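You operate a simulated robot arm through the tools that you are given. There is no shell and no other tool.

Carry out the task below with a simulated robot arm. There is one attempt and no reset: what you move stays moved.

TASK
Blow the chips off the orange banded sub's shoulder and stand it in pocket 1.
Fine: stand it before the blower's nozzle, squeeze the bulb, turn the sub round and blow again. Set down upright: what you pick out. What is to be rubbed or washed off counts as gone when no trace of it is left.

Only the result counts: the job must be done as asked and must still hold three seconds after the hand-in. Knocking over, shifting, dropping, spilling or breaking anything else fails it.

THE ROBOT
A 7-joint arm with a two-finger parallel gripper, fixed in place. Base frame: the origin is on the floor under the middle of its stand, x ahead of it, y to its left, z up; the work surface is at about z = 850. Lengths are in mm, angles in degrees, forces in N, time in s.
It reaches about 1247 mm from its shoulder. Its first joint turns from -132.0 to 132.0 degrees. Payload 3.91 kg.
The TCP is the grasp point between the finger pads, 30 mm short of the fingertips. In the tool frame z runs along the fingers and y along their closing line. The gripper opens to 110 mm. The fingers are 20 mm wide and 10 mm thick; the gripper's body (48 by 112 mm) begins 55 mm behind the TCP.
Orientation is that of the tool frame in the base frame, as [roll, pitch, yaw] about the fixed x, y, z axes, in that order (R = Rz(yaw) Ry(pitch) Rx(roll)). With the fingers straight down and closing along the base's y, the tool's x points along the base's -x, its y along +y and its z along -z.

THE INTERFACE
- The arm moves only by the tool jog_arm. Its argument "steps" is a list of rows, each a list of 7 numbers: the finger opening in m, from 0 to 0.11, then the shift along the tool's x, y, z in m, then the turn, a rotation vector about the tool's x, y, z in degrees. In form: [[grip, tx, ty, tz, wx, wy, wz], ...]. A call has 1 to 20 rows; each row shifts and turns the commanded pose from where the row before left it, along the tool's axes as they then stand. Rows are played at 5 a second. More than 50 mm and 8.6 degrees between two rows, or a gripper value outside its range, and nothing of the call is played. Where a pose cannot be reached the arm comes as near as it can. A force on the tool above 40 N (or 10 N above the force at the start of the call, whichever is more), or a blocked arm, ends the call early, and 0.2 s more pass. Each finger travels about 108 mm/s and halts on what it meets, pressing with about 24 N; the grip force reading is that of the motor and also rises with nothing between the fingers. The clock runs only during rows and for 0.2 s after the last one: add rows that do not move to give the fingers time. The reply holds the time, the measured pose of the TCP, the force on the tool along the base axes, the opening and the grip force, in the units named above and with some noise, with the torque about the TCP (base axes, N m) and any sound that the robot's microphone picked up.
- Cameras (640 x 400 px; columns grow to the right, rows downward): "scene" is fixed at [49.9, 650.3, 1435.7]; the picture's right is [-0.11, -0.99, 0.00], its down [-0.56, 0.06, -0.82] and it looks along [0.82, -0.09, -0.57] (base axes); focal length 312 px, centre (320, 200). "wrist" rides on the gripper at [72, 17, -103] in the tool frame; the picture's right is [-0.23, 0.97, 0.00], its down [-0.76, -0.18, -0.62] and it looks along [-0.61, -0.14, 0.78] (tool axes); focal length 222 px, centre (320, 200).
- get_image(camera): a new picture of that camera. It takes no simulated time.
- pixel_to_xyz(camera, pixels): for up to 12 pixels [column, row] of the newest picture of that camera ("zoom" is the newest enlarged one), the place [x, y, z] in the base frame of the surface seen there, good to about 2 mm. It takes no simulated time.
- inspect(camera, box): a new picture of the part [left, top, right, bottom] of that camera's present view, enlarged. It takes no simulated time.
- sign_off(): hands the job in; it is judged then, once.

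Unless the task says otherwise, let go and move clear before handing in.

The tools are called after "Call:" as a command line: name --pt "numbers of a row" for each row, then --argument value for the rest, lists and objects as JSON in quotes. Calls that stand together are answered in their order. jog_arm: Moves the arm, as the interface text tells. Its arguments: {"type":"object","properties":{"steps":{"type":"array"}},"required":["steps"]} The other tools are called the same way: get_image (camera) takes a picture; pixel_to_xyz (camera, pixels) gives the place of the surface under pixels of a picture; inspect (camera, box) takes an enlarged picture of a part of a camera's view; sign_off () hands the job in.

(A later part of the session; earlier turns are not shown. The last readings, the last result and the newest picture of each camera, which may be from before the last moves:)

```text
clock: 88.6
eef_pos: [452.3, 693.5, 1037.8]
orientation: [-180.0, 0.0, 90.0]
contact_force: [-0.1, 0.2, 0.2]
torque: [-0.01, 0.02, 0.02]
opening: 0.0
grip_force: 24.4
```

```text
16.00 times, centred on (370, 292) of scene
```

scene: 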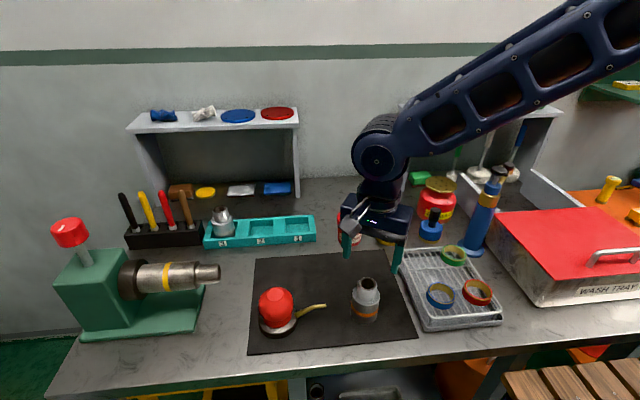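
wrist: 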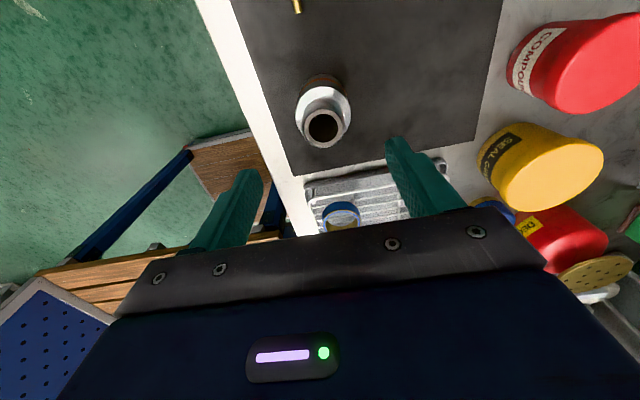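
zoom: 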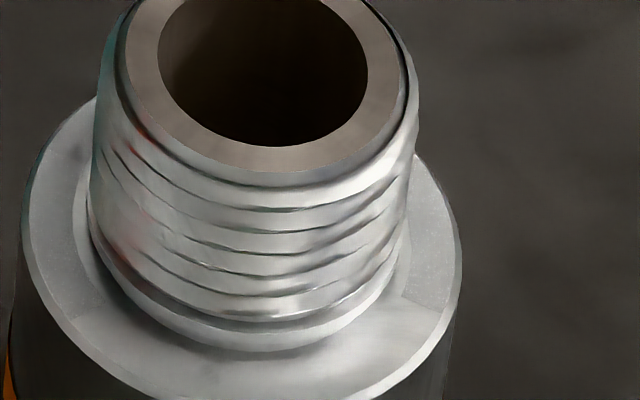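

The film now faces the nozzle again at the left. I come down over the bulb and press briskly, then check.

Call:
jog_arm --pt "0.0 0.001 -0.001 0.03 0 0 0" --pt "0.0 0 0 0.03 0 0 0" --pt "0.0 0 0 0 0 0 0" --pt "0.0 0 0 0 0 0 0" --pt "0.0 0 0 0.019 0 0 0" --pt "0.0 0 0 0 0 0 0"

Call:
inspect --camera "scene" --box '[355, 280, 385, 303]'

```text
clock: 90.0
eef_pos: [450.9, 697.2, 958.7]
orientation: [180.0, -0.1, 90.0]
contact_force: [-0.7, -6.8, 13.3]
torque: [-0.2, 0.04, 0.04]
opening: 0.0
grip_force: 24.0
```

```text
16.00 times, centred on (370, 292) of scene
```

zoom: 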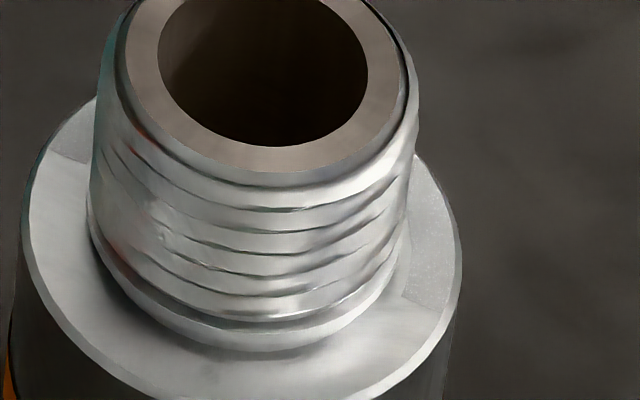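

The third sector is clear; film remains from (415,295) round the back to (60,150). I return above the sub and check its position.

Call:
jog_arm --pt "0.0 0 0 -0.02 0 0 0" --pt "0.0 0 0 -0.03 0 0 0" --pt "0.0 0 0 -0.028 0 0 0" --pt "0.02 -0.0452 0.001 0 0 0 0" --pt "0.05 -0.0452 0 0 0 0 0" --pt "0.085 -0.0452 0 0 0 0 0" --pt "0.085 -0.0452 0 0 0 0 0" --pt "0.085 0 0 0 0 0 0" --pt "0.085 0 0 0 0 0 0"

Call:
get_image --camera "wrist"

Call:
inspect --camera "wrist" --box '[285, 70, 360, 155]'

Call:
pixel_to_xyz --camera "wrist" --pixels '[[297.5, 115], [346.5, 110], [322, 146], [306, 130], [338, 126], [322, 88]]'

```text
clock: 92.0
eef_pos: [451.0, 518.2, 1033.8]
orientation: [180.0, 0.0, 90.0]
contact_force: [1.0, -0.5, 0.3]
torque: [0.07, -0.02, -0.01]
opening: 84.9
grip_force: 0.0
```

```text
taken
```

wrist: 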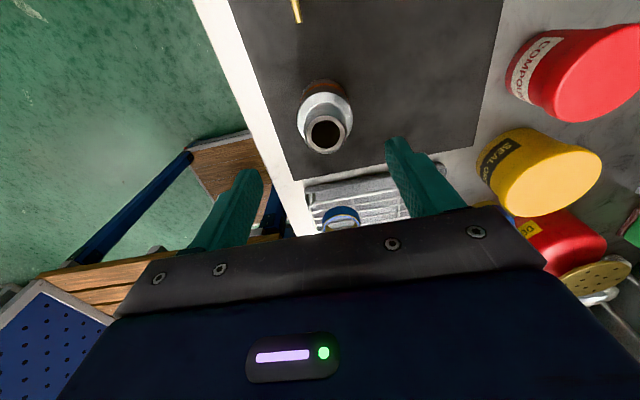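

```text
4.71 times, centred on (322, 112) of wrist
```

zoom: 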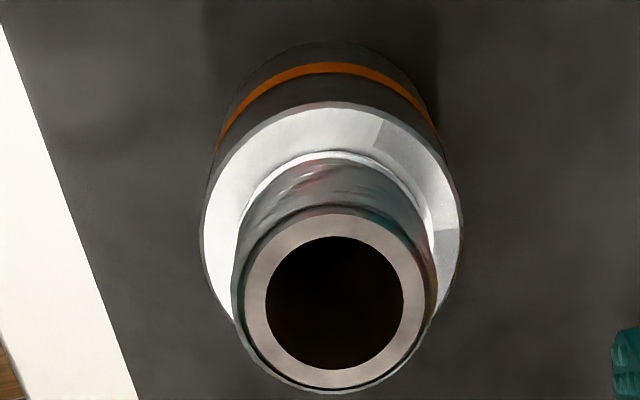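

```text
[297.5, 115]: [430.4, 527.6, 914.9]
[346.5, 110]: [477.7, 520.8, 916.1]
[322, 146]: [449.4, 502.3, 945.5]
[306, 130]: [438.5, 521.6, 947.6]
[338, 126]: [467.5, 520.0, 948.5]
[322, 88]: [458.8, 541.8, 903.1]
```

There is another boundary on the right at (440,230). I enlarge that area to see what film remains.

Call:
inspect --camera "wrist" --box '[325, 90, 357, 140]'

Call:
pixel_to_xyz --camera "wrist" --pixels '[[334.5, 95], [332.5, 99], [349.5, 118.4], [346.5, 118.8], [341, 105]]'

```text
8.00 times, centred on (341, 115) of wrist
```

zoom: 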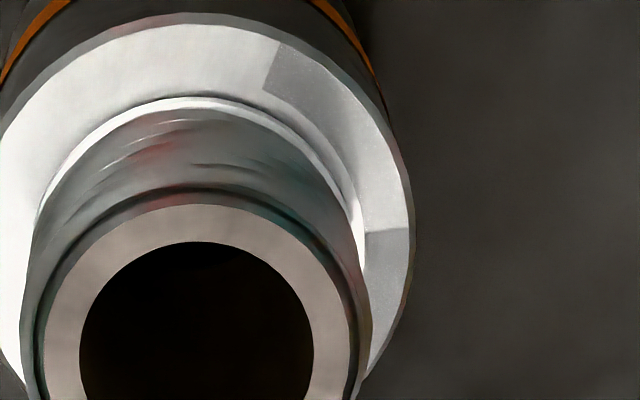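

```text
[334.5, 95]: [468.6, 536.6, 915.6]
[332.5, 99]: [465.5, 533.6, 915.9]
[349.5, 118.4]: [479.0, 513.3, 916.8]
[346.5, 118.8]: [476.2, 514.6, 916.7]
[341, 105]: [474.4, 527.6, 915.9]
```

The remaining film is a wedge from about +42° to +93° plus part of the far side. I centre better on the sub (453, 515), grip it and turn another 62°.

Call:
jog_arm --pt "0.085 -0.003 0.0025 0.04 0 0 0" --pt "0.085 0 0 0.04 0 0 0" --pt "0.085 0 0 0.03 0 0 0" --pt "0.085 0 0 0.0105 0 0 0" --pt "0.085 0 0 0 0 0 0" --pt "0.07 0 0 0 0 0 0" --pt "0.062 0 0 0 0 0 0" --pt "0.055 0 0 0 0 0 0" --pt "0.045 0 0 0 0 0 0" --pt "0.03 0 0 0 0 0 0" --pt "0.03 0 0 0 0 0 0"

Call:
jog_arm --pt "0.03 0 0 -0.003 0 0 0" --pt "0.03 0 0 -0.003 0 0 0" --pt "0.03 0 -0.001 0 0 0 -7.75" --pt "0.03 0 0 0 0 0 -7.75" --pt "0.03 0 0 0 0 0 -7.75" --pt "0.03 0 0 0 0 0 -7.75" --pt "0.03 0 0 0 0 0 -7.75" --pt "0.03 0 0 0 0 0 -7.75" --pt "0.03 0 0 0 0 0 -7.75" --pt "0.03 0 0 0 0 0 -7.75" --pt "0.03 0 0 0 0 0 0" --pt "0.03 0 0 0.003 0 0 0" --pt "0.03 0 0 0.002 0 0 0" --pt "0.03 0 0 0.001 0 0 0" --pt "0.03 0 0 0 0 0 0"

```text
clock: 94.4
eef_pos: [453.2, 515.7, 915.1]
orientation: [-179.9, 0.0, 90.0]
contact_force: [4.7, 1.4, 2.0]
torque: [-0.01, -0.17, 0.02]
opening: 55.7
grip_force: 24.0
```

```text
clock: 97.6
eef_pos: [452.6, 512.4, 915.1]
orientation: [179.9, 0.0, 152.0]
contact_force: [0.7, -2.5, 16.7]
torque: [-0.39, 0.35, -0.02]
opening: 55.6
grip_force: 24.0
```

The sub touches the mat with 17 N after the turn. I ease up, release, rise, turn the hand back and go over the bulb.

Call:
jog_arm --pt "0.03 0 0 -0.0005 0 0 0" --pt "0.055 0 0 0 0 0 0" --pt "0.065 0 0 0 0 0 0" --pt "0.08 0 0 0 0 0 0" --pt "0.08 0 0 0 0 0 0" --pt "0.08 0 0 -0.03 0 0 0" --pt "0.08 0 0 -0.045 0 0 0" --pt "0.08 0 0 -0.047 0 0 0" --pt "0.06 0 0 0 0 0 7.75" --pt "0.04 0 0 0 0 0 7.75" --pt "0.02 0 0 0 0 0 7.75" --pt "0.0 0 0 0 0 0 7.75" --pt "0.0 0 0 0 0 0 7.75" --pt "0.0 0 0 0 0 0 7.75" --pt "0.0 0 0 0 0 0 7.75" --pt "0.0 0 0 0 0 0 7.75" --pt "0.0 0.0453 -0.0015 0 0 0 0" --pt "0.0 0.0453 0 0 0 0 0" --pt "0.0 0.0453 0 0 0 0 0" --pt "0.0 0.0453 0 0 0 0 0"

Call:
inspect --camera "scene" --box '[230, 220, 410, 340]'

Call:
inspect --camera "scene" --box '[355, 280, 385, 303]'

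```text
clock: 101.8
eef_pos: [448.6, 695.9, 1038.8]
orientation: [-179.9, 0.0, 90.1]
contact_force: [-0.8, -0.7, 0.8]
torque: [0.04, 0.01, 0.0]
opening: 0.0
grip_force: 24.7
```

```text
3.33 times, centred on (320, 280) of scene
```

zoom: 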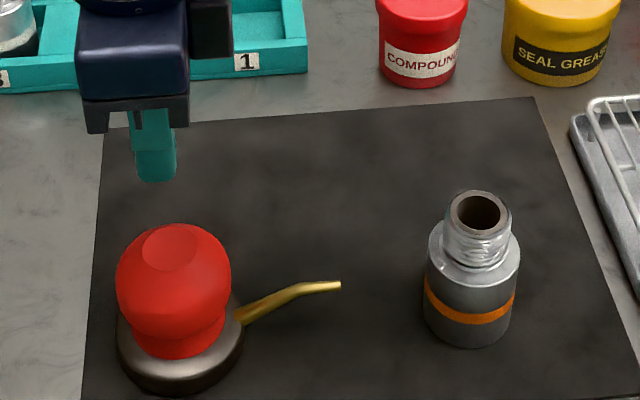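

```text
16.00 times, centred on (370, 292) of scene
```

zoom: 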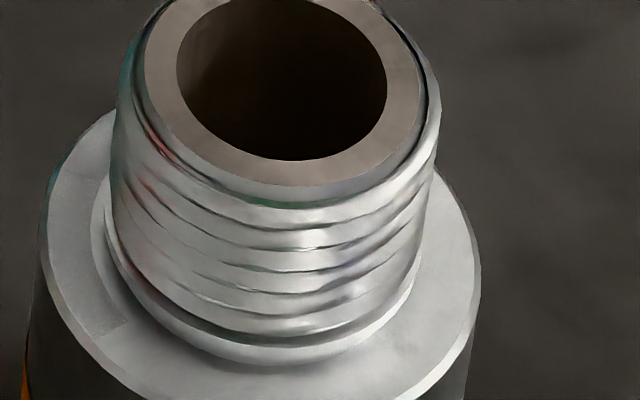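

Film faces the nozzle at the left between (75,170) and (120,325). I press the bulb briskly.

Call:
jog_arm --pt "0.0 -0.0005 0.0012 0.03 0 0 0" --pt "0.0 0 0 0.031 0 0 0" --pt "0.0 0 0 0 0 0 0" --pt "0.0 0 0 0 0 0 0" --pt "0.0 0 0 0.019 0 0 0" --pt "0.0 0 0 0 0 0 0"

Call:
inspect --camera "scene" --box '[355, 280, 385, 303]'

```text
clock: 103.2
eef_pos: [452.1, 694.4, 959.3]
orientation: [180.0, -0.2, 90.0]
contact_force: [0.9, -1.9, 11.5]
torque: [-0.07, -0.02, 0.03]
opening: 0.0
grip_force: 23.9
```

```text
16.00 times, centred on (370, 292) of scene
```

zoom: 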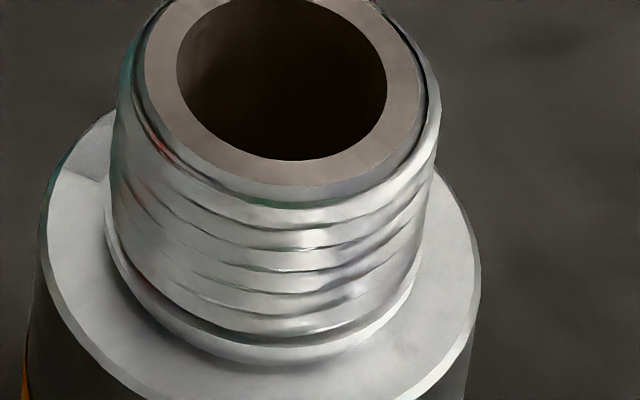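

That sector is clear; a film edge is still seen at the back left (90,180). I return above the sub and look at the rest of the ring.

Call:
jog_arm --pt "0.0 0 0 -0.02 0 0 0" --pt "0.0 0 0 -0.03 0 0 0" --pt "0.0 0 0 -0.028 0 0 0" --pt "0.02 -0.0452 0.001 0 0 0 0" --pt "0.05 -0.0452 0 0 0 0 0" --pt "0.085 -0.0452 0 0 0 0 0" --pt "0.085 -0.0452 0 0 0 0 0" --pt "0.085 0 0 0 0 0 0" --pt "0.085 0 0 0 0 0 0"

Call:
get_image --camera "wrist"

Call:
inspect --camera "wrist" --box '[285, 70, 360, 155]'

Call:
inspect --camera "wrist" --box '[325, 90, 357, 140]'

```text
clock: 105.2
eef_pos: [453.1, 514.2, 1035.5]
orientation: [180.0, 0.0, 90.0]
contact_force: [-1.0, -0.4, -0.6]
torque: [-0.01, -0.05, 0.01]
opening: 84.9
grip_force: 0.0
```

```text
taken
```

wrist: 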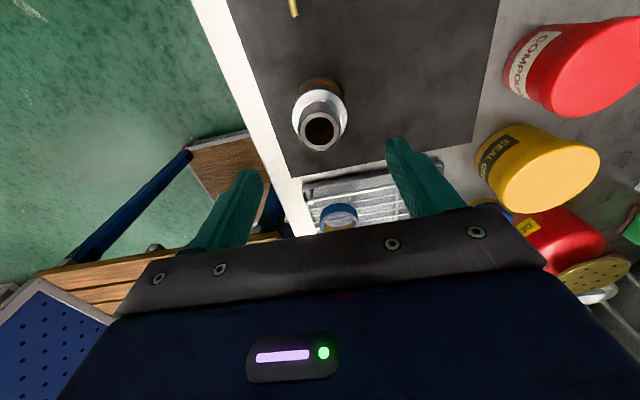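

```text
4.71 times, centred on (322, 112) of wrist
```

zoom: 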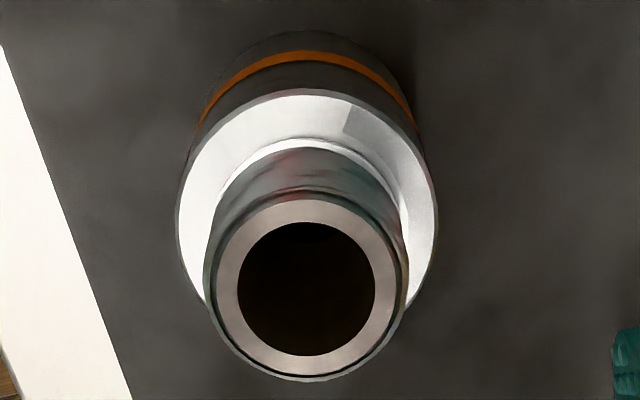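

```text
8.00 times, centred on (341, 115) of wrist
```

zoom: 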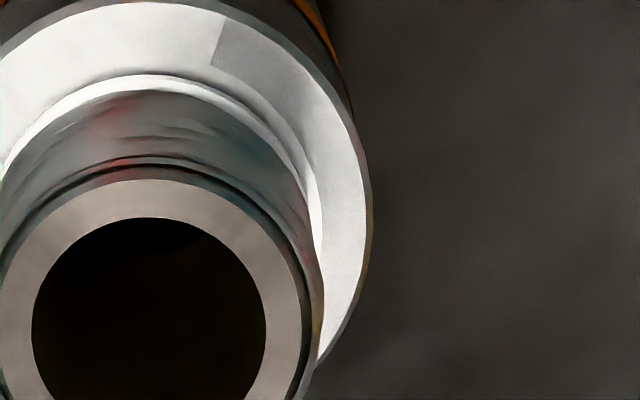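

One grey part remains on the right from about +31° onward. I correct the centring, grip and turn another 62°.

Call:
jog_arm --pt "0.085 -0.001 -0.0015 0.04 0 0 0" --pt "0.085 0 0 0.04 0 0 0" --pt "0.085 0 0 0.03 0 0 0" --pt "0.085 0 0 0.012 0 0 0" --pt "0.085 0 0 0 0 0 0" --pt "0.07 0 0 0 0 0 0" --pt "0.062 0 0 0 0 0 0" --pt "0.055 0 0 0 0 0 0" --pt "0.045 0 0 0 0 0 0" --pt "0.03 0 0 0 0 0 0" --pt "0.03 0 0 0 0 0 0"

Call:
jog_arm --pt "0.03 0 0 -0.003 0 0 0" --pt "0.03 0 0 -0.003 0 0 0" --pt "0.03 0 0 0 0 0 -7.75" --pt "0.03 0 0 0 0 0 -7.75" --pt "0.03 0 0 0 0 0 -7.75" --pt "0.03 0 0 0 0 0 -7.75" --pt "0.03 0 0 0 0 0 -7.75" --pt "0.03 0 0 0 0 0 -7.75" --pt "0.03 0 0 0 0 0 -7.75" --pt "0.03 0 0 0 0 0 -7.75" --pt "0.03 0 0 0 0 0 0" --pt "0.03 0 0 0.003 0 0 0" --pt "0.03 0 0 0.002 0 0 0" --pt "0.03 0 0 0.001 0 0 0" --pt "0.03 0 0 0 0 0 0"

```text
clock: 107.6
eef_pos: [451.1, 511.7, 913.0]
orientation: [-179.9, 0.1, 90.0]
contact_force: [2.2, 0.7, -0.5]
torque: [0.02, -0.13, 0.02]
opening: 55.4
grip_force: 24.2
```

```text
clock: 110.8
eef_pos: [452.2, 510.7, 913.6]
orientation: [180.0, 0.0, 152.0]
contact_force: [-1.8, 1.0, 4.1]
torque: [-0.09, 0.15, -0.04]
opening: 55.6
grip_force: 23.5
```

The sub touches the mat lightly (4 N). I release, rise, turn the hand back and move over the bulb.

Call:
jog_arm --pt "0.03 0 0 0.0002 0 0 0" --pt "0.055 0 0 0 0 0 0" --pt "0.065 0 0 0 0 0 0" --pt "0.08 0 0 0 0 0 0" --pt "0.08 0 0 0 0 0 0" --pt "0.08 0 0 -0.03 0 0 0" --pt "0.08 0 0 -0.045 0 0 0" --pt "0.08 0 0 -0.048 0 0 0" --pt "0.06 0 0 0 0 0 7.75" --pt "0.04 0 0 0 0 0 7.75" --pt "0.02 0 0 0 0 0 7.75" --pt "0.0 0 0 0 0 0 7.75" --pt "0.0 0 0 0 0 0 7.75" --pt "0.0 0 0 0 0 0 7.75" --pt "0.0 0 0 0 0 0 7.75" --pt "0.0 0 0 0 0 0 7.75" --pt "0.0 0.0459 -0.001 0 0 0 0" --pt "0.0 0.0459 0 0 0 0 0" --pt "0.0 0.0459 0 0 0 0 0" --pt "0.0 0.0459 0 0 0 0 0"

Call:
inspect --camera "scene" --box '[230, 220, 410, 340]'

Call:
inspect --camera "scene" --box '[355, 280, 385, 303]'

```text
clock: 115.0
eef_pos: [452.5, 694.7, 1038.9]
orientation: [-179.9, 0.0, 89.9]
contact_force: [0.2, -0.5, 0.8]
torque: [0.01, 0.0, 0.0]
opening: 0.0
grip_force: 23.9
```

```text
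3.33 times, centred on (320, 280) of scene
```

zoom: 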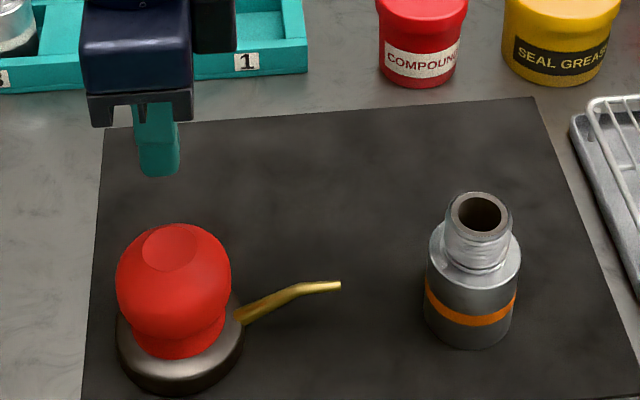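

```text
16.00 times, centred on (370, 292) of scene
```

zoom: 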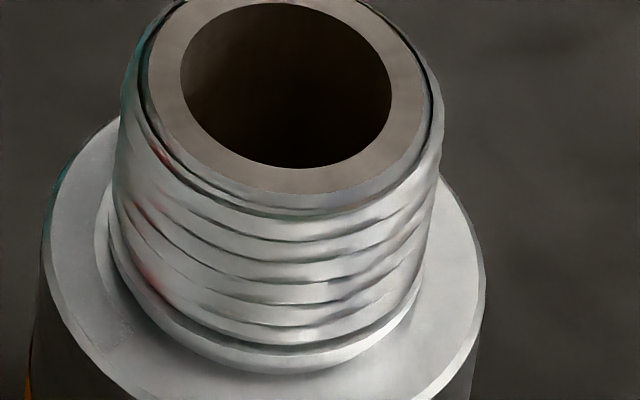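

The last film faces the nozzle at the left, from (135,325) back. I press the bulb briskly.

Call:
jog_arm --pt "0.0 0 -0.001 0.03 0 0 0" --pt "0.0 0 0 0.031 0 0 0" --pt "0.0 0 0 0 0 0 0" --pt "0.0 0 0 0 0 0 0" --pt "0.0 0 0 0.019 0 0 0" --pt "0.0 0 0 0 0 0 0"

Call:
inspect --camera "scene" --box '[355, 280, 385, 303]'

```text
clock: 116.4
eef_pos: [450.0, 694.5, 959.4]
orientation: [179.9, -0.2, 89.9]
contact_force: [0.6, -5.8, 19.7]
torque: [-0.21, -0.04, 0.1]
opening: 0.0
grip_force: 23.8
```

```text
16.00 times, centred on (370, 292) of scene
```

zoom: 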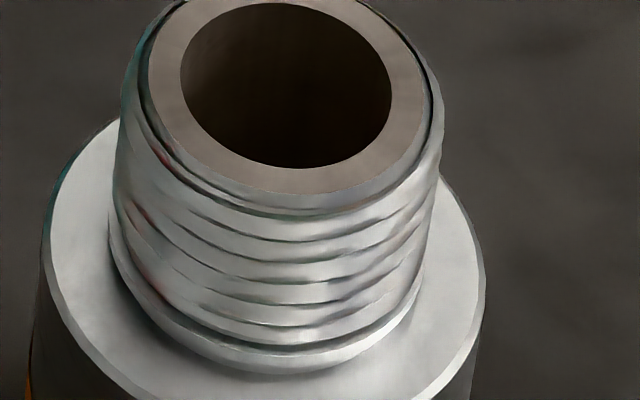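

All the visible shoulder is now bright with no film edges. I go back above the sub to check the sides the scene camera cannot see.

Call:
jog_arm --pt "0.0 0 0 -0.02 0 0 0" --pt "0.0 0 0 -0.03 0 0 0" --pt "0.0 0 0 -0.028 0 0 0" --pt "0.02 -0.0459 0.0005 0 0 0 0" --pt "0.05 -0.0459 0 0 0 0 0" --pt "0.085 -0.0459 0 0 0 0 0" --pt "0.085 -0.0459 0 0 0 0 0" --pt "0.085 0 0 0 0 0 0" --pt "0.085 0 0 0 0 0 0"

Call:
get_image --camera "wrist"

Call:
inspect --camera "wrist" --box '[285, 70, 360, 155]'

Call:
inspect --camera "wrist" --box '[325, 85, 357, 135]'

```text
clock: 118.4
eef_pos: [447.4, 512.9, 1034.7]
orientation: [179.9, 0.0, 90.0]
contact_force: [-1.1, -0.2, -0.1]
torque: [-0.01, 0.0, 0.02]
opening: 84.7
grip_force: 0.0
```

```text
taken
```

wrist: 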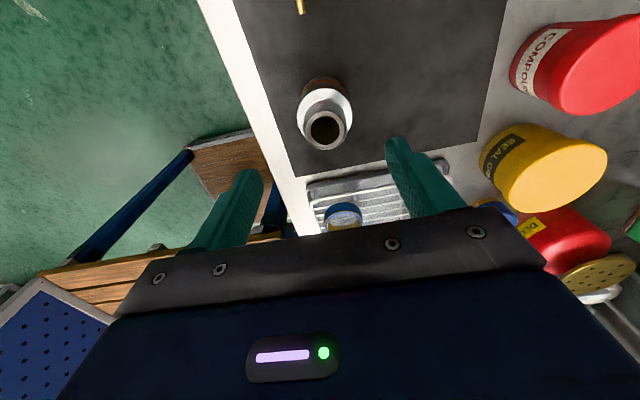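

```text
4.71 times, centred on (322, 112) of wrist
```

zoom: 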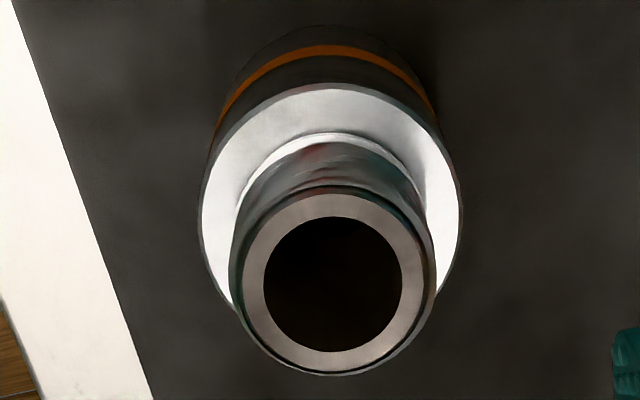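

```text
8.00 times, centred on (341, 110) of wrist
```

zoom: 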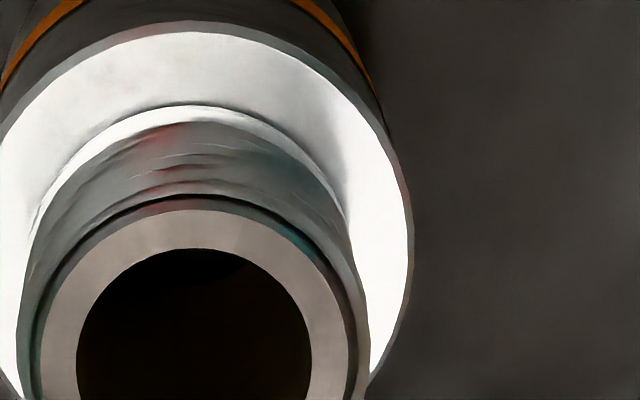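

The nozzle half and both sides are clean. I turn the empty hand 90° further so the camera looks from the +x side at the part not yet seen.

Call:
jog_arm --pt "0.085 0 0.003 0 0 0 7.5" --pt "0.085 0 0 0 0 0 7.5" --pt "0.085 0 0 0 0 0 7.5" --pt "0.085 0 0 0 0 0 7.5" --pt "0.085 0 0 0 0 0 7.5" --pt "0.085 0 0 0 0 0 7.5" --pt "0.085 0 0 0 0 0 7.5" --pt "0.085 0 0 0 0 0 7.5" --pt "0.085 0 0 0 0 0 7.5" --pt "0.085 0 0 0 0 0 7.5" --pt "0.085 0 0 0 0 0 7.5" --pt "0.085 0 0 0 0 0 7.5" --pt "0.085 0 0 0 0 0 0" --pt "0.085 0 0 0 0 0 0"

Call:
get_image --camera "wrist"

Call:
inspect --camera "wrist" --box '[285, 70, 360, 155]'

```text
clock: 121.4
eef_pos: [452.7, 511.9, 1033.2]
orientation: [180.0, -0.1, 11.3]
contact_force: [-0.5, -0.6, 1.2]
torque: [-0.02, -0.01, -0.06]
opening: 85.1
grip_force: 0.0
out of reach, approached as far as the arm can: row 11, 12
```

```text
taken
```

wrist: 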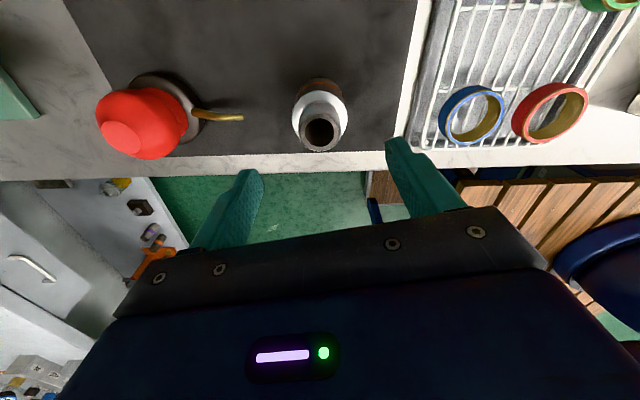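

```text
4.71 times, centred on (322, 112) of wrist
```

zoom: 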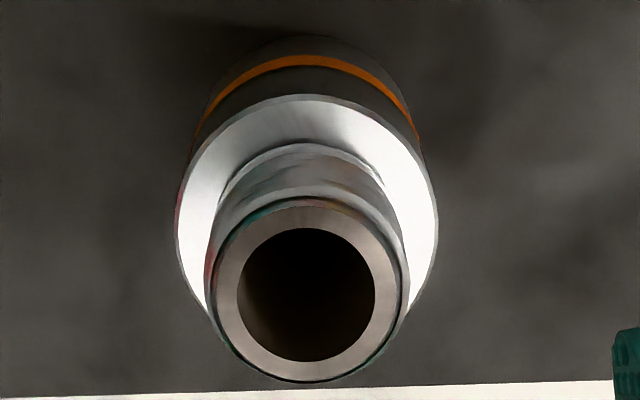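

From the +x side the shoulder is bright all round with no grey film (joint limit met at yaw 11). I take close-ups here and from the scene camera for the far right part.

Call:
inspect --camera "wrist" --box '[293, 85, 349, 120]'

Call:
inspect --camera "wrist" --box '[328, 90, 352, 140]'

Call:
inspect --camera "wrist" --box '[288, 90, 312, 140]'

Call:
inspect --camera "scene" --box '[350, 282, 390, 306]'

```text
11.43 times, centred on (321, 102) of wrist
```

zoom: 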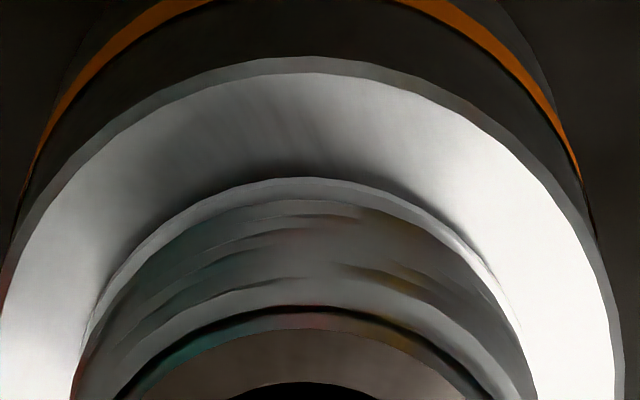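

```text
8.00 times, centred on (340, 115) of wrist
```

zoom: 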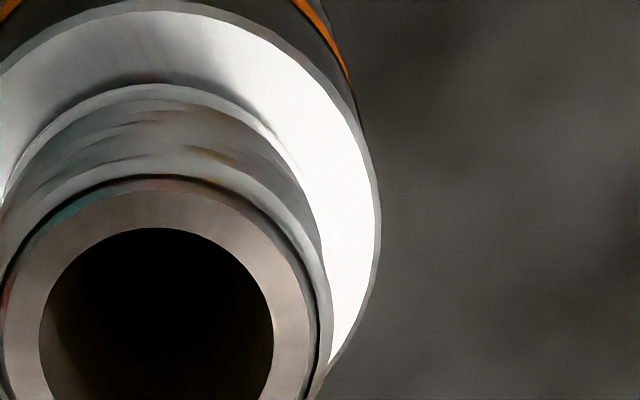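

```text
8.00 times, centred on (300, 115) of wrist
```

zoom: 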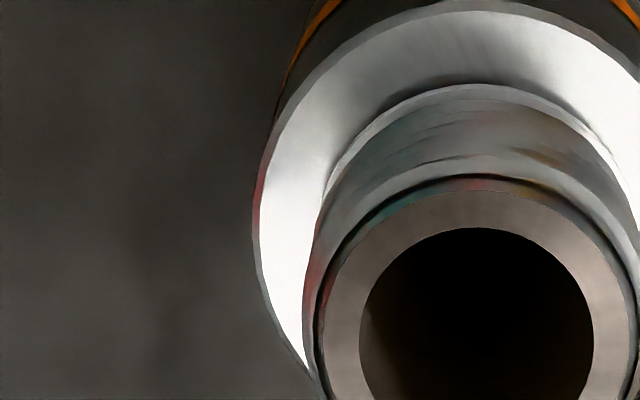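

```text
16.00 times, centred on (370, 294) of scene
```

zoom: 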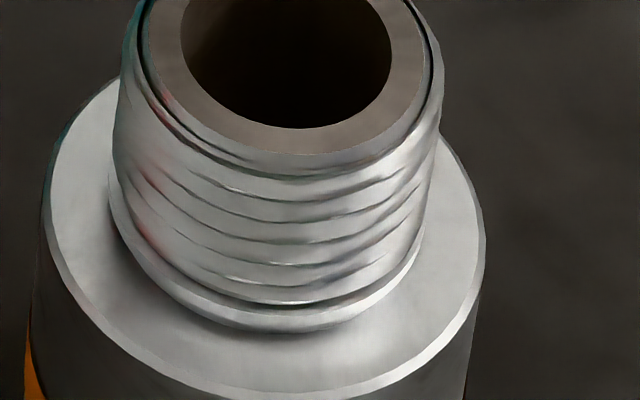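

The whole ring has now been seen from three sides and no film is left. I turn the hand back to yaw 90 to pick the sub up.

Call:
jog_arm --pt "0.085 0 0 0 0 0 -7.87" --pt "0.085 0 0 0 0 0 -7.87" --pt "0.085 0 0 0 0 0 -7.87" --pt "0.085 0 0 0 0 0 -7.87" --pt "0.085 0 0 0 0 0 -7.87" --pt "0.085 0 0 0 0 0 -7.87" --pt "0.085 0 0 0 0 0 -7.87" --pt "0.085 0 0 0 0 0 -7.87" --pt "0.085 0 0 0 0 0 -7.87" --pt "0.085 0 0 0 0 0 -7.87" --pt "0.085 0 0 0 0 0 0" --pt "0.085 0 0 0 0 0 0"

Call:
get_image --camera "wrist"

Call:
inspect --camera "wrist" --box '[285, 70, 360, 155]'

```text
clock: 124.0
eef_pos: [452.1, 511.7, 1034.9]
orientation: [-180.0, 0.0, 90.0]
contact_force: [-0.3, -0.3, 0.0]
torque: [-0.01, 0.01, 0.02]
opening: 84.8
grip_force: 0.1
```

```text
taken
```

wrist: 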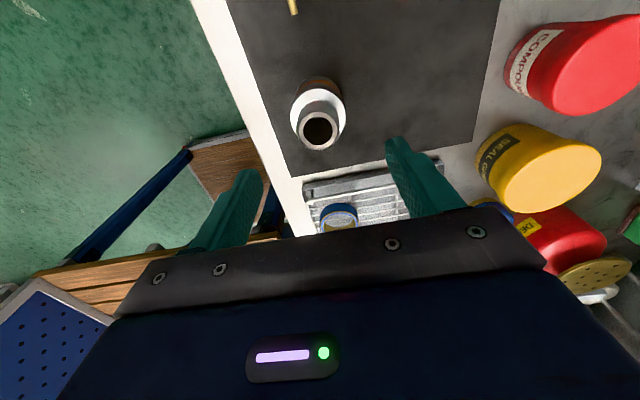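

```text
4.71 times, centred on (322, 112) of wrist
```

zoom: 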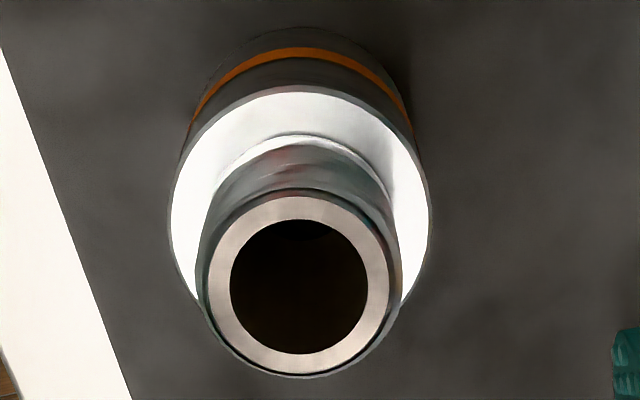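

I measure the sub's axis in this view to centre the grip.

Call:
pixel_to_xyz --camera "zoom" --pixels '[[176, 235], [424, 228], [295, 92], [214, 300], [386, 285], [300, 372], [298, 198], [240, 280], [365, 285]]'

```text
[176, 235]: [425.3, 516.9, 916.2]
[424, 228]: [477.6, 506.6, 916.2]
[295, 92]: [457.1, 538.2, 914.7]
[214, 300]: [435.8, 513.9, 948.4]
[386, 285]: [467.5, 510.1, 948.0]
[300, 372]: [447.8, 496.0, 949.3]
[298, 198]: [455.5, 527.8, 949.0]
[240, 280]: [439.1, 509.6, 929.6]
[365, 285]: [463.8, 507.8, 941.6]
```

The sub's axis is at (451.6, 511.9) and the TCP at (452.1, 511.7), well aligned. I descend and grip.

Call:
jog_arm --pt "0.085 0 -0.0003 0.04 0 0 0" --pt "0.085 0 0 0.04 0 0 0" --pt "0.085 0 0 0.03 0 0 0" --pt "0.085 0 0 0.0105 0 0 0" --pt "0.085 0 0 0 0 0 0" --pt "0.07 0 0 0 0 0 0" --pt "0.062 0 0 0 0 0 0" --pt "0.055 0 0 0 0 0 0" --pt "0.045 0 0 0 0 0 0" --pt "0.03 0 0 0 0 0 0" --pt "0.03 0 0 0 0 0 0"

Call:
jog_arm --pt "0.03 0 0 -0.01 0 0 0" --pt "0.03 0 0 -0.03 0 0 0" --pt "0.03 0 0 -0.03 0 0 0" --pt "0.03 0 0 -0.03 0 0 0" --pt "0.03 0 0 0 0 0 -7.5" --pt "0.03 0 0 0 0 0 -7.5" --pt "0.03 0 0 0 0 0 -7.5" --pt "0.03 0 0 0 0 0 -7.5" --pt "0.03 0 0 0 0 0 -7.5" --pt "0.03 0 0 0 0 0 -7.5" --pt "0.03 0 0 0 0 0 -7.5" --pt "0.03 0 0 0 0 0 -7.5" --pt "0.03 0 0 0 0 0 -7.5" --pt "0.03 0 0 0 0 0 -7.5" --pt "0.03 0 0 0 0 0 -7.5" --pt "0.03 0 0 0 0 0 -7.5" --pt "0.03 0 0 0 0 0 0" --pt "0.03 0 0 0 0 0 0"

Call:
get_image --camera "scene"

```text
clock: 126.4
eef_pos: [450.8, 512.7, 914.3]
orientation: [179.9, 0.1, 90.0]
contact_force: [-0.6, 0.3, -0.3]
torque: [0.06, 0.04, 0.02]
opening: 55.1
grip_force: 23.7
```

```text
clock: 130.2
eef_pos: [453.0, 511.6, 1013.8]
orientation: [180.0, 0.0, 180.0]
contact_force: [0.2, -0.4, -2.9]
torque: [0.01, -0.03, 0.0]
opening: 55.2
grip_force: 24.4
```

```text
taken
```

scene: 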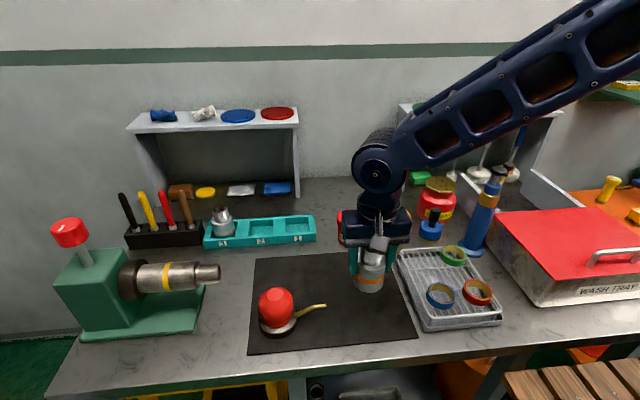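

The sub is held at z 1014 with the hand at yaw 180. I carry it over to above pocket 1.

Call:
jog_arm --pt "0.03 -0.0283 0.01305 0 0 0 0" --pt "0.03 -0.0283 0.01305 0 0 0 0" --pt "0.03 -0.0283 0.01305 0 0 0 0" --pt "0.03 -0.0283 0.01305 0 0 0 0" --pt "0.03 -0.0283 0.01305 0 0 0 0" --pt "0.03 -0.0283 0.01305 0 0 0 0" --pt "0.03 -0.0283 0.01305 0 0 0 0" --pt "0.03 -0.0283 0.01305 0 0 0 0" --pt "0.03 -0.0283 0.01305 0 0 0 0" --pt "0.03 -0.0283 0.01305 0 0 0 0" --pt "0.03 0 0 0 0 0 0" --pt "0.03 0 0 0 0 0 0"

Call:
get_image --camera "scene"

Call:
get_image --camera "wrist"

Call:
inspect --camera "scene" --box '[220, 150, 340, 250]'

```text
clock: 132.8
eef_pos: [735.0, 644.2, 1013.6]
orientation: [179.9, 0.0, -180.0]
contact_force: [-0.4, -0.4, -2.1]
torque: [0.05, 0.0, 0.0]
opening: 55.3
grip_force: 23.7
```

```text
taken
```

scene: 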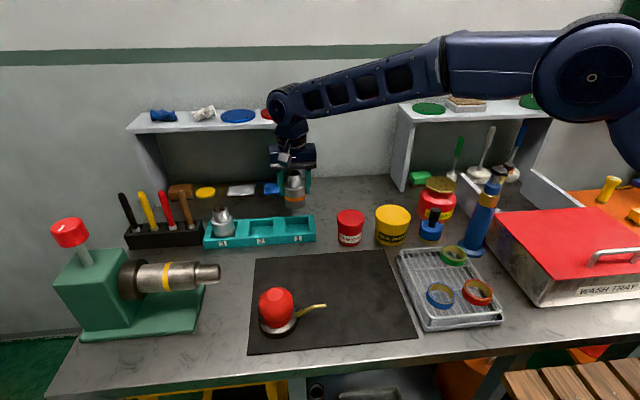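

```text
taken
```

wrist: 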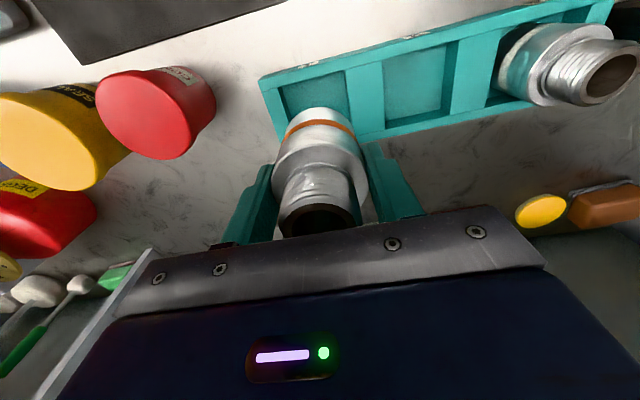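

```text
4.00 times, centred on (280, 200) of scene
```

zoom: 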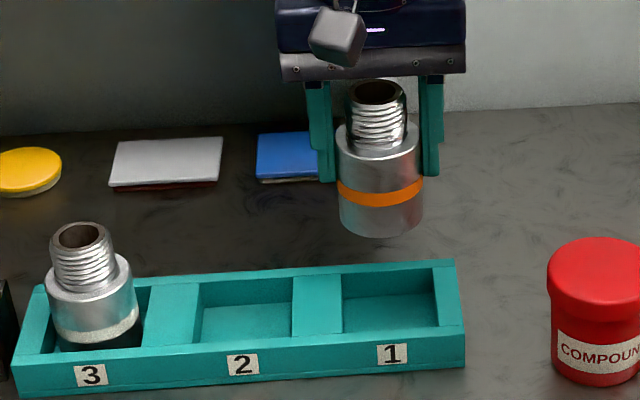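

The sub hangs above pocket 1. I measure the sub's body and the pocket's edges once more before lowering.

Call:
pixel_to_xyz --camera "zoom" --pixels '[[380, 175], [381, 220], [342, 215], [420, 212], [381, 232], [320, 300], [450, 300], [336, 330], [444, 325], [390, 335], [390, 265], [390, 315]]'

Call:
inspect --camera "wrist" --box '[250, 50, 410, 170]'

```text
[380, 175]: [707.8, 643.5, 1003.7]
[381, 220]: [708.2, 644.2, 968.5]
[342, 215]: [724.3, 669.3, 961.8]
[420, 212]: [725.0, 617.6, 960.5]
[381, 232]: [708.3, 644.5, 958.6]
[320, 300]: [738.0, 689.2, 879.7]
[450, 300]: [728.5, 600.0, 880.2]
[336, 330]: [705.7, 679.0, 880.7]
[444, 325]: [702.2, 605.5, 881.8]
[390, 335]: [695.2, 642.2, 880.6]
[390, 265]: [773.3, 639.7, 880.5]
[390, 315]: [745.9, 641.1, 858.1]
```

```text
3.33 times, centred on (330, 110) of wrist
```

zoom: 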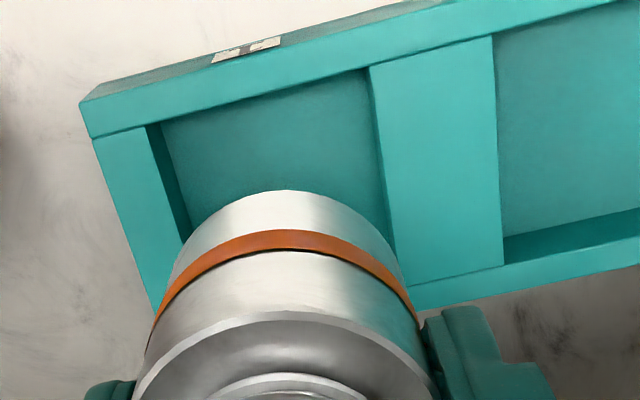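

I measure pocket 1's rim corners from the wrist zoom.

Call:
pixel_to_xyz --camera "zoom" --pixels '[[143, 129], [366, 66], [372, 100], [398, 240], [150, 180], [165, 235], [260, 92], [430, 290], [495, 40], [510, 268], [300, 150], [130, 170]]'

```text
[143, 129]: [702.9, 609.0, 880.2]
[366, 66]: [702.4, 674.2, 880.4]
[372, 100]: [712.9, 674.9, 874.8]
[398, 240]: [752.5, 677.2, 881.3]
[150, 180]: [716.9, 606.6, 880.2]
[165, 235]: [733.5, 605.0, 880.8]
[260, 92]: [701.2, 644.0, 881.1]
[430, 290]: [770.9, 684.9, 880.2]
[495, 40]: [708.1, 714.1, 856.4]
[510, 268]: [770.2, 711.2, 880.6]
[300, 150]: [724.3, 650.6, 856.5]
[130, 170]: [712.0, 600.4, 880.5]
```

Pocket 1's centre is at (735.5, 642) and the sub hangs at (735.4, 643.5), so I shift 1.5 mm and lower to just above the floor.

Call:
jog_arm --pt "0.03 0 -0.0015 0.02 0 0 0" --pt "0.03 0 0 0.025 0 0 0" --pt "0.03 0 0 0.02 0 0 0" --pt "0.03 0 0 0.012 0 0 0" --pt "0.03 0 0 0.01 0 0 0" --pt "0.03 0 0 0 0 0 0" --pt "0.03 0 0 0 0 0 0"

Call:
inspect --camera "scene" --box '[220, 170, 340, 250]'

```text
clock: 134.4
eef_pos: [736.3, 642.5, 928.3]
orientation: [179.9, 0.0, 180.0]
contact_force: [0.0, -0.8, -2.1]
torque: [0.03, 0.0, 0.02]
opening: 55.2
grip_force: 24.1
```

```text
5.00 times, centred on (280, 210) of scene
```

zoom: 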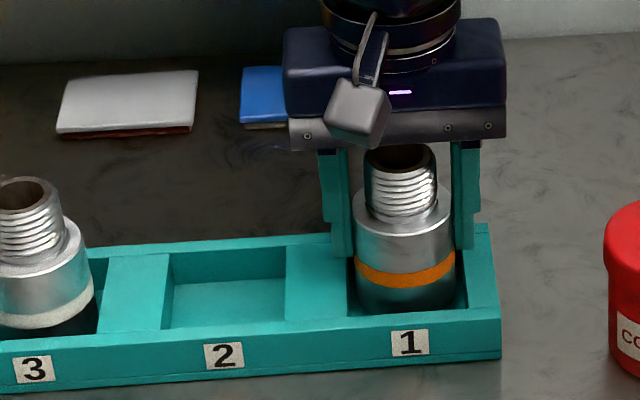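

The sub's lower part is inside pocket 1 without contact. I lower further in small steps to the floor.

Call:
jog_arm --pt "0.03 0 0 0.003 0 0 0" --pt "0.03 0 0 0.003 0 0 0" --pt "0.03 0 0 0.002 0 0 0" --pt "0.03 0 0 0.001 0 0 0" --pt "0.03 0 0 0 0 0 0"

```text
clock: 135.6
eef_pos: [735.6, 641.9, 918.2]
orientation: [180.0, 0.0, -180.0]
contact_force: [-0.1, 0.8, -2.7]
torque: [0.0, 0.0, -0.01]
opening: 55.0
grip_force: 23.9
```

Call:
jog_arm --pt "0.03 0 0 0.001 0 0 0" --pt "0.03 0 0 0.0005 0 0 0" --pt "0.03 0 0 0 0 0 0"

```text
clock: 136.4
eef_pos: [735.5, 642.4, 917.6]
orientation: [-179.9, 0.0, 180.0]
contact_force: [0.2, 1.5, 3.1]
torque: [0.02, 0.11, -0.02]
opening: 54.8
grip_force: 24.2
```

The floor is touched: the force rose to +3 N. I settle it 0.3 mm more, open the fingers modestly and check.

Call:
jog_arm --pt "0.03 0 0 0.0003 0 0 0" --pt "0.03 0 0 0 0 0 0" --pt "0.055 0 0 0 0 0 0" --pt "0.06 0 0 0 0 0 0" --pt "0.07 0 0 0 0 0 0" --pt "0.078 0 0 0 0 0 0" --pt "0.078 0 0 0 0 0 0"

Call:
inspect --camera "scene" --box '[220, 170, 340, 250]'

```text
clock: 138.0
eef_pos: [735.0, 641.8, 916.4]
orientation: [-179.9, 0.0, 179.9]
contact_force: [0.4, -0.2, -0.8]
torque: [0.0, -0.02, 0.01]
opening: 78.2
grip_force: 0.0
```

```text
5.00 times, centred on (280, 210) of scene
```

zoom: 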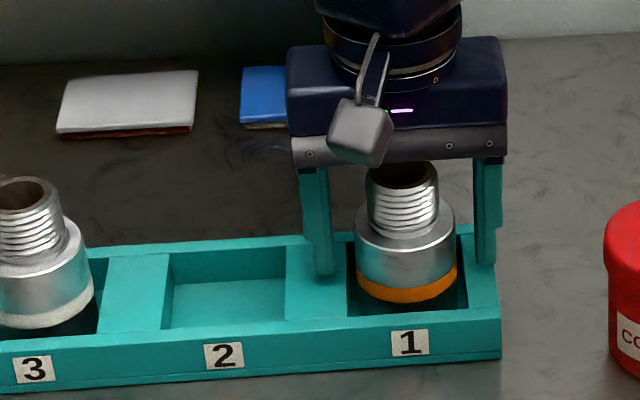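

The sub sits in pocket 1 with the fingers clear on both sides. I rise straight up and move away, then inspect.

Call:
jog_arm --pt "0.078 0 0 -0.015 0 0 0" --pt "0.078 0 0 -0.03 0 0 0" --pt "0.078 0 0 -0.04 0 0 0" --pt "0.078 0 0 -0.04 0 0 0" --pt "0.078 0 0 -0.03 0 0 0" --pt "0.078 0.03 -0.02 0 0 0 0" --pt "0.078 0.03 -0.03 0 0 0 0" --pt "0.078 0.03 -0.03 0 0 0 0" --pt "0.078 0 0 0 0 0 0" --pt "0.078 0 0 0 0 0 0"

Call:
get_image --camera "scene"

Call:
inspect --camera "scene" --box '[200, 180, 330, 255]'

Call:
inspect --camera "scene" --box '[278, 200, 312, 225]'

Call:
get_image --camera "wrist"

```text
clock: 140.2
eef_pos: [643.8, 563.0, 1072.6]
orientation: [-180.0, 0.0, -179.9]
contact_force: [-0.3, -0.5, 0.5]
torque: [0.0, 0.01, 0.02]
opening: 78.1
grip_force: 0.1
```

```text
taken
```

scene: 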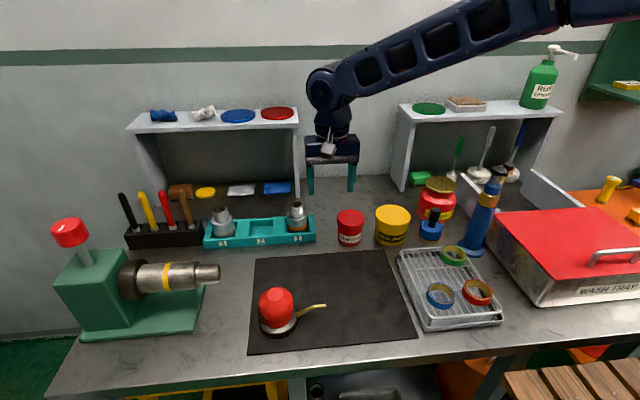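

```text
4.92 times, centred on (265, 218) of scene
```

zoom: 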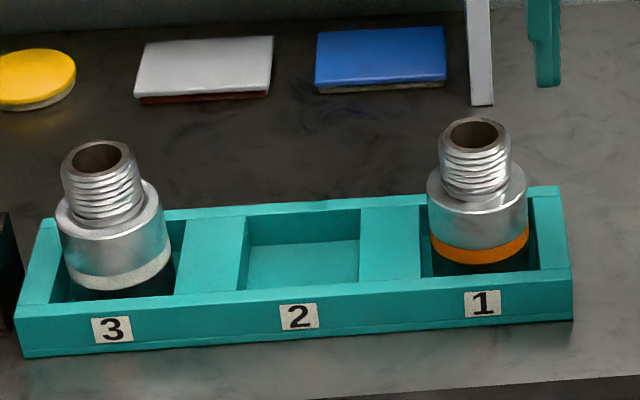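

```text
16.00 times, centred on (295, 212) of scene
```

zoom: 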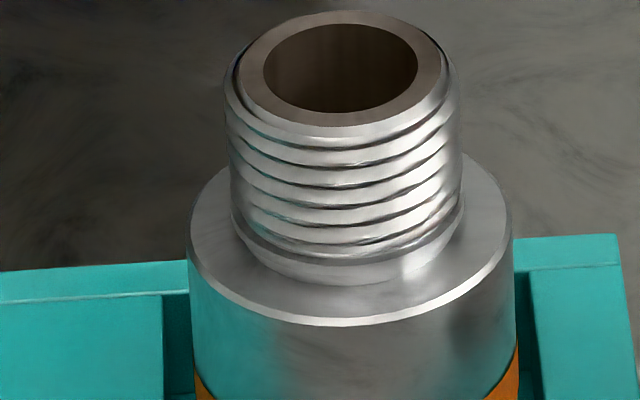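

```text
taken
```

wrist: 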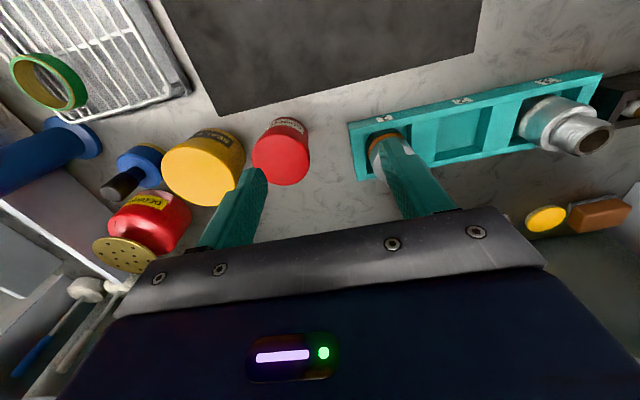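

The sub stands upright in pocket 1, its shoulder now smooth unlike the speckled grey sub's. For certainty I turn the hand to bring the wrist camera straight over it and view the complete ring.

Call:
jog_arm --pt "0.078 0 0 0 0 0 7.5" --pt "0.078 0 0 0 0 0 7.5" --pt "0.078 0 0 0 0 0 7.5" --pt "0.078 0 0 0 0 0 7.5" --pt "0.078 0 0 0 0 0 7.5" --pt "0.078 0 0 0 0 0 7.5" --pt "0.078 0 0 0 0 0 7.5" --pt "0.078 0 0 0 0 0 7.5" --pt "0.078 0 0 0 0 0 7.5" --pt "0.078 0 0 0 0 0 7.5" --pt "0.078 0 0 0 0 0 7.5" --pt "0.078 0 0 0 0 0 7.5" --pt "0.078 0.003 0.037 0 0 0 0" --pt "0.078 0.004 0.037 0 0 0 0" --pt "0.078 0 0 0 0 0 0" --pt "0.078 0 0 0 0 0 0"

Call:
get_image --camera "wrist"

```text
clock: 143.6
eef_pos: [721.5, 568.8, 1071.1]
orientation: [180.0, 0.0, 89.9]
contact_force: [-0.2, -0.1, 0.0]
torque: [-0.02, 0.01, 0.02]
opening: 78.1
grip_force: 0.0
```

```text
taken
```

wrist: 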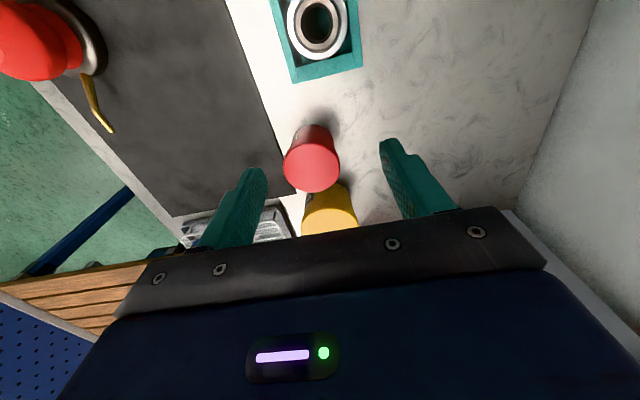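

The sub is now seen nearly from straight above at (317,22). I enlarge it to look at the full ring.

Call:
inspect --camera "wrist" --box '[275, 0, 365, 70]'

Call:
pixel_to_xyz --camera "scene" --pixels '[[325, 306], [276, 291], [297, 213], [296, 206], [223, 207], [345, 218]]'

```text
5.71 times, centred on (320, 35) of wrist
```

zoom: 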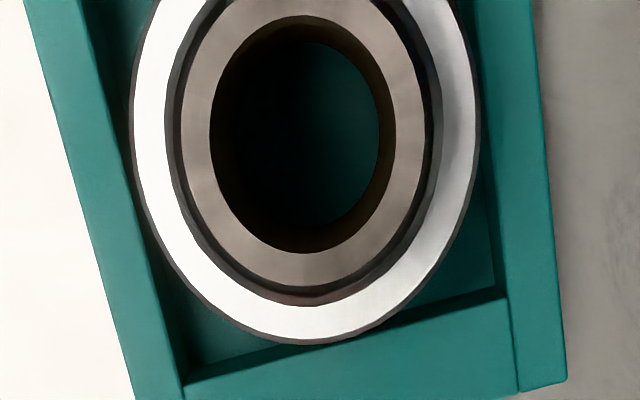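

```text
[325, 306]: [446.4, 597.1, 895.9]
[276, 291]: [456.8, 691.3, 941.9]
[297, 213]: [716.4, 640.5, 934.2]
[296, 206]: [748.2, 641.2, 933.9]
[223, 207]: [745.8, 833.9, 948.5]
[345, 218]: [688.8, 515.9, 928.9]
```

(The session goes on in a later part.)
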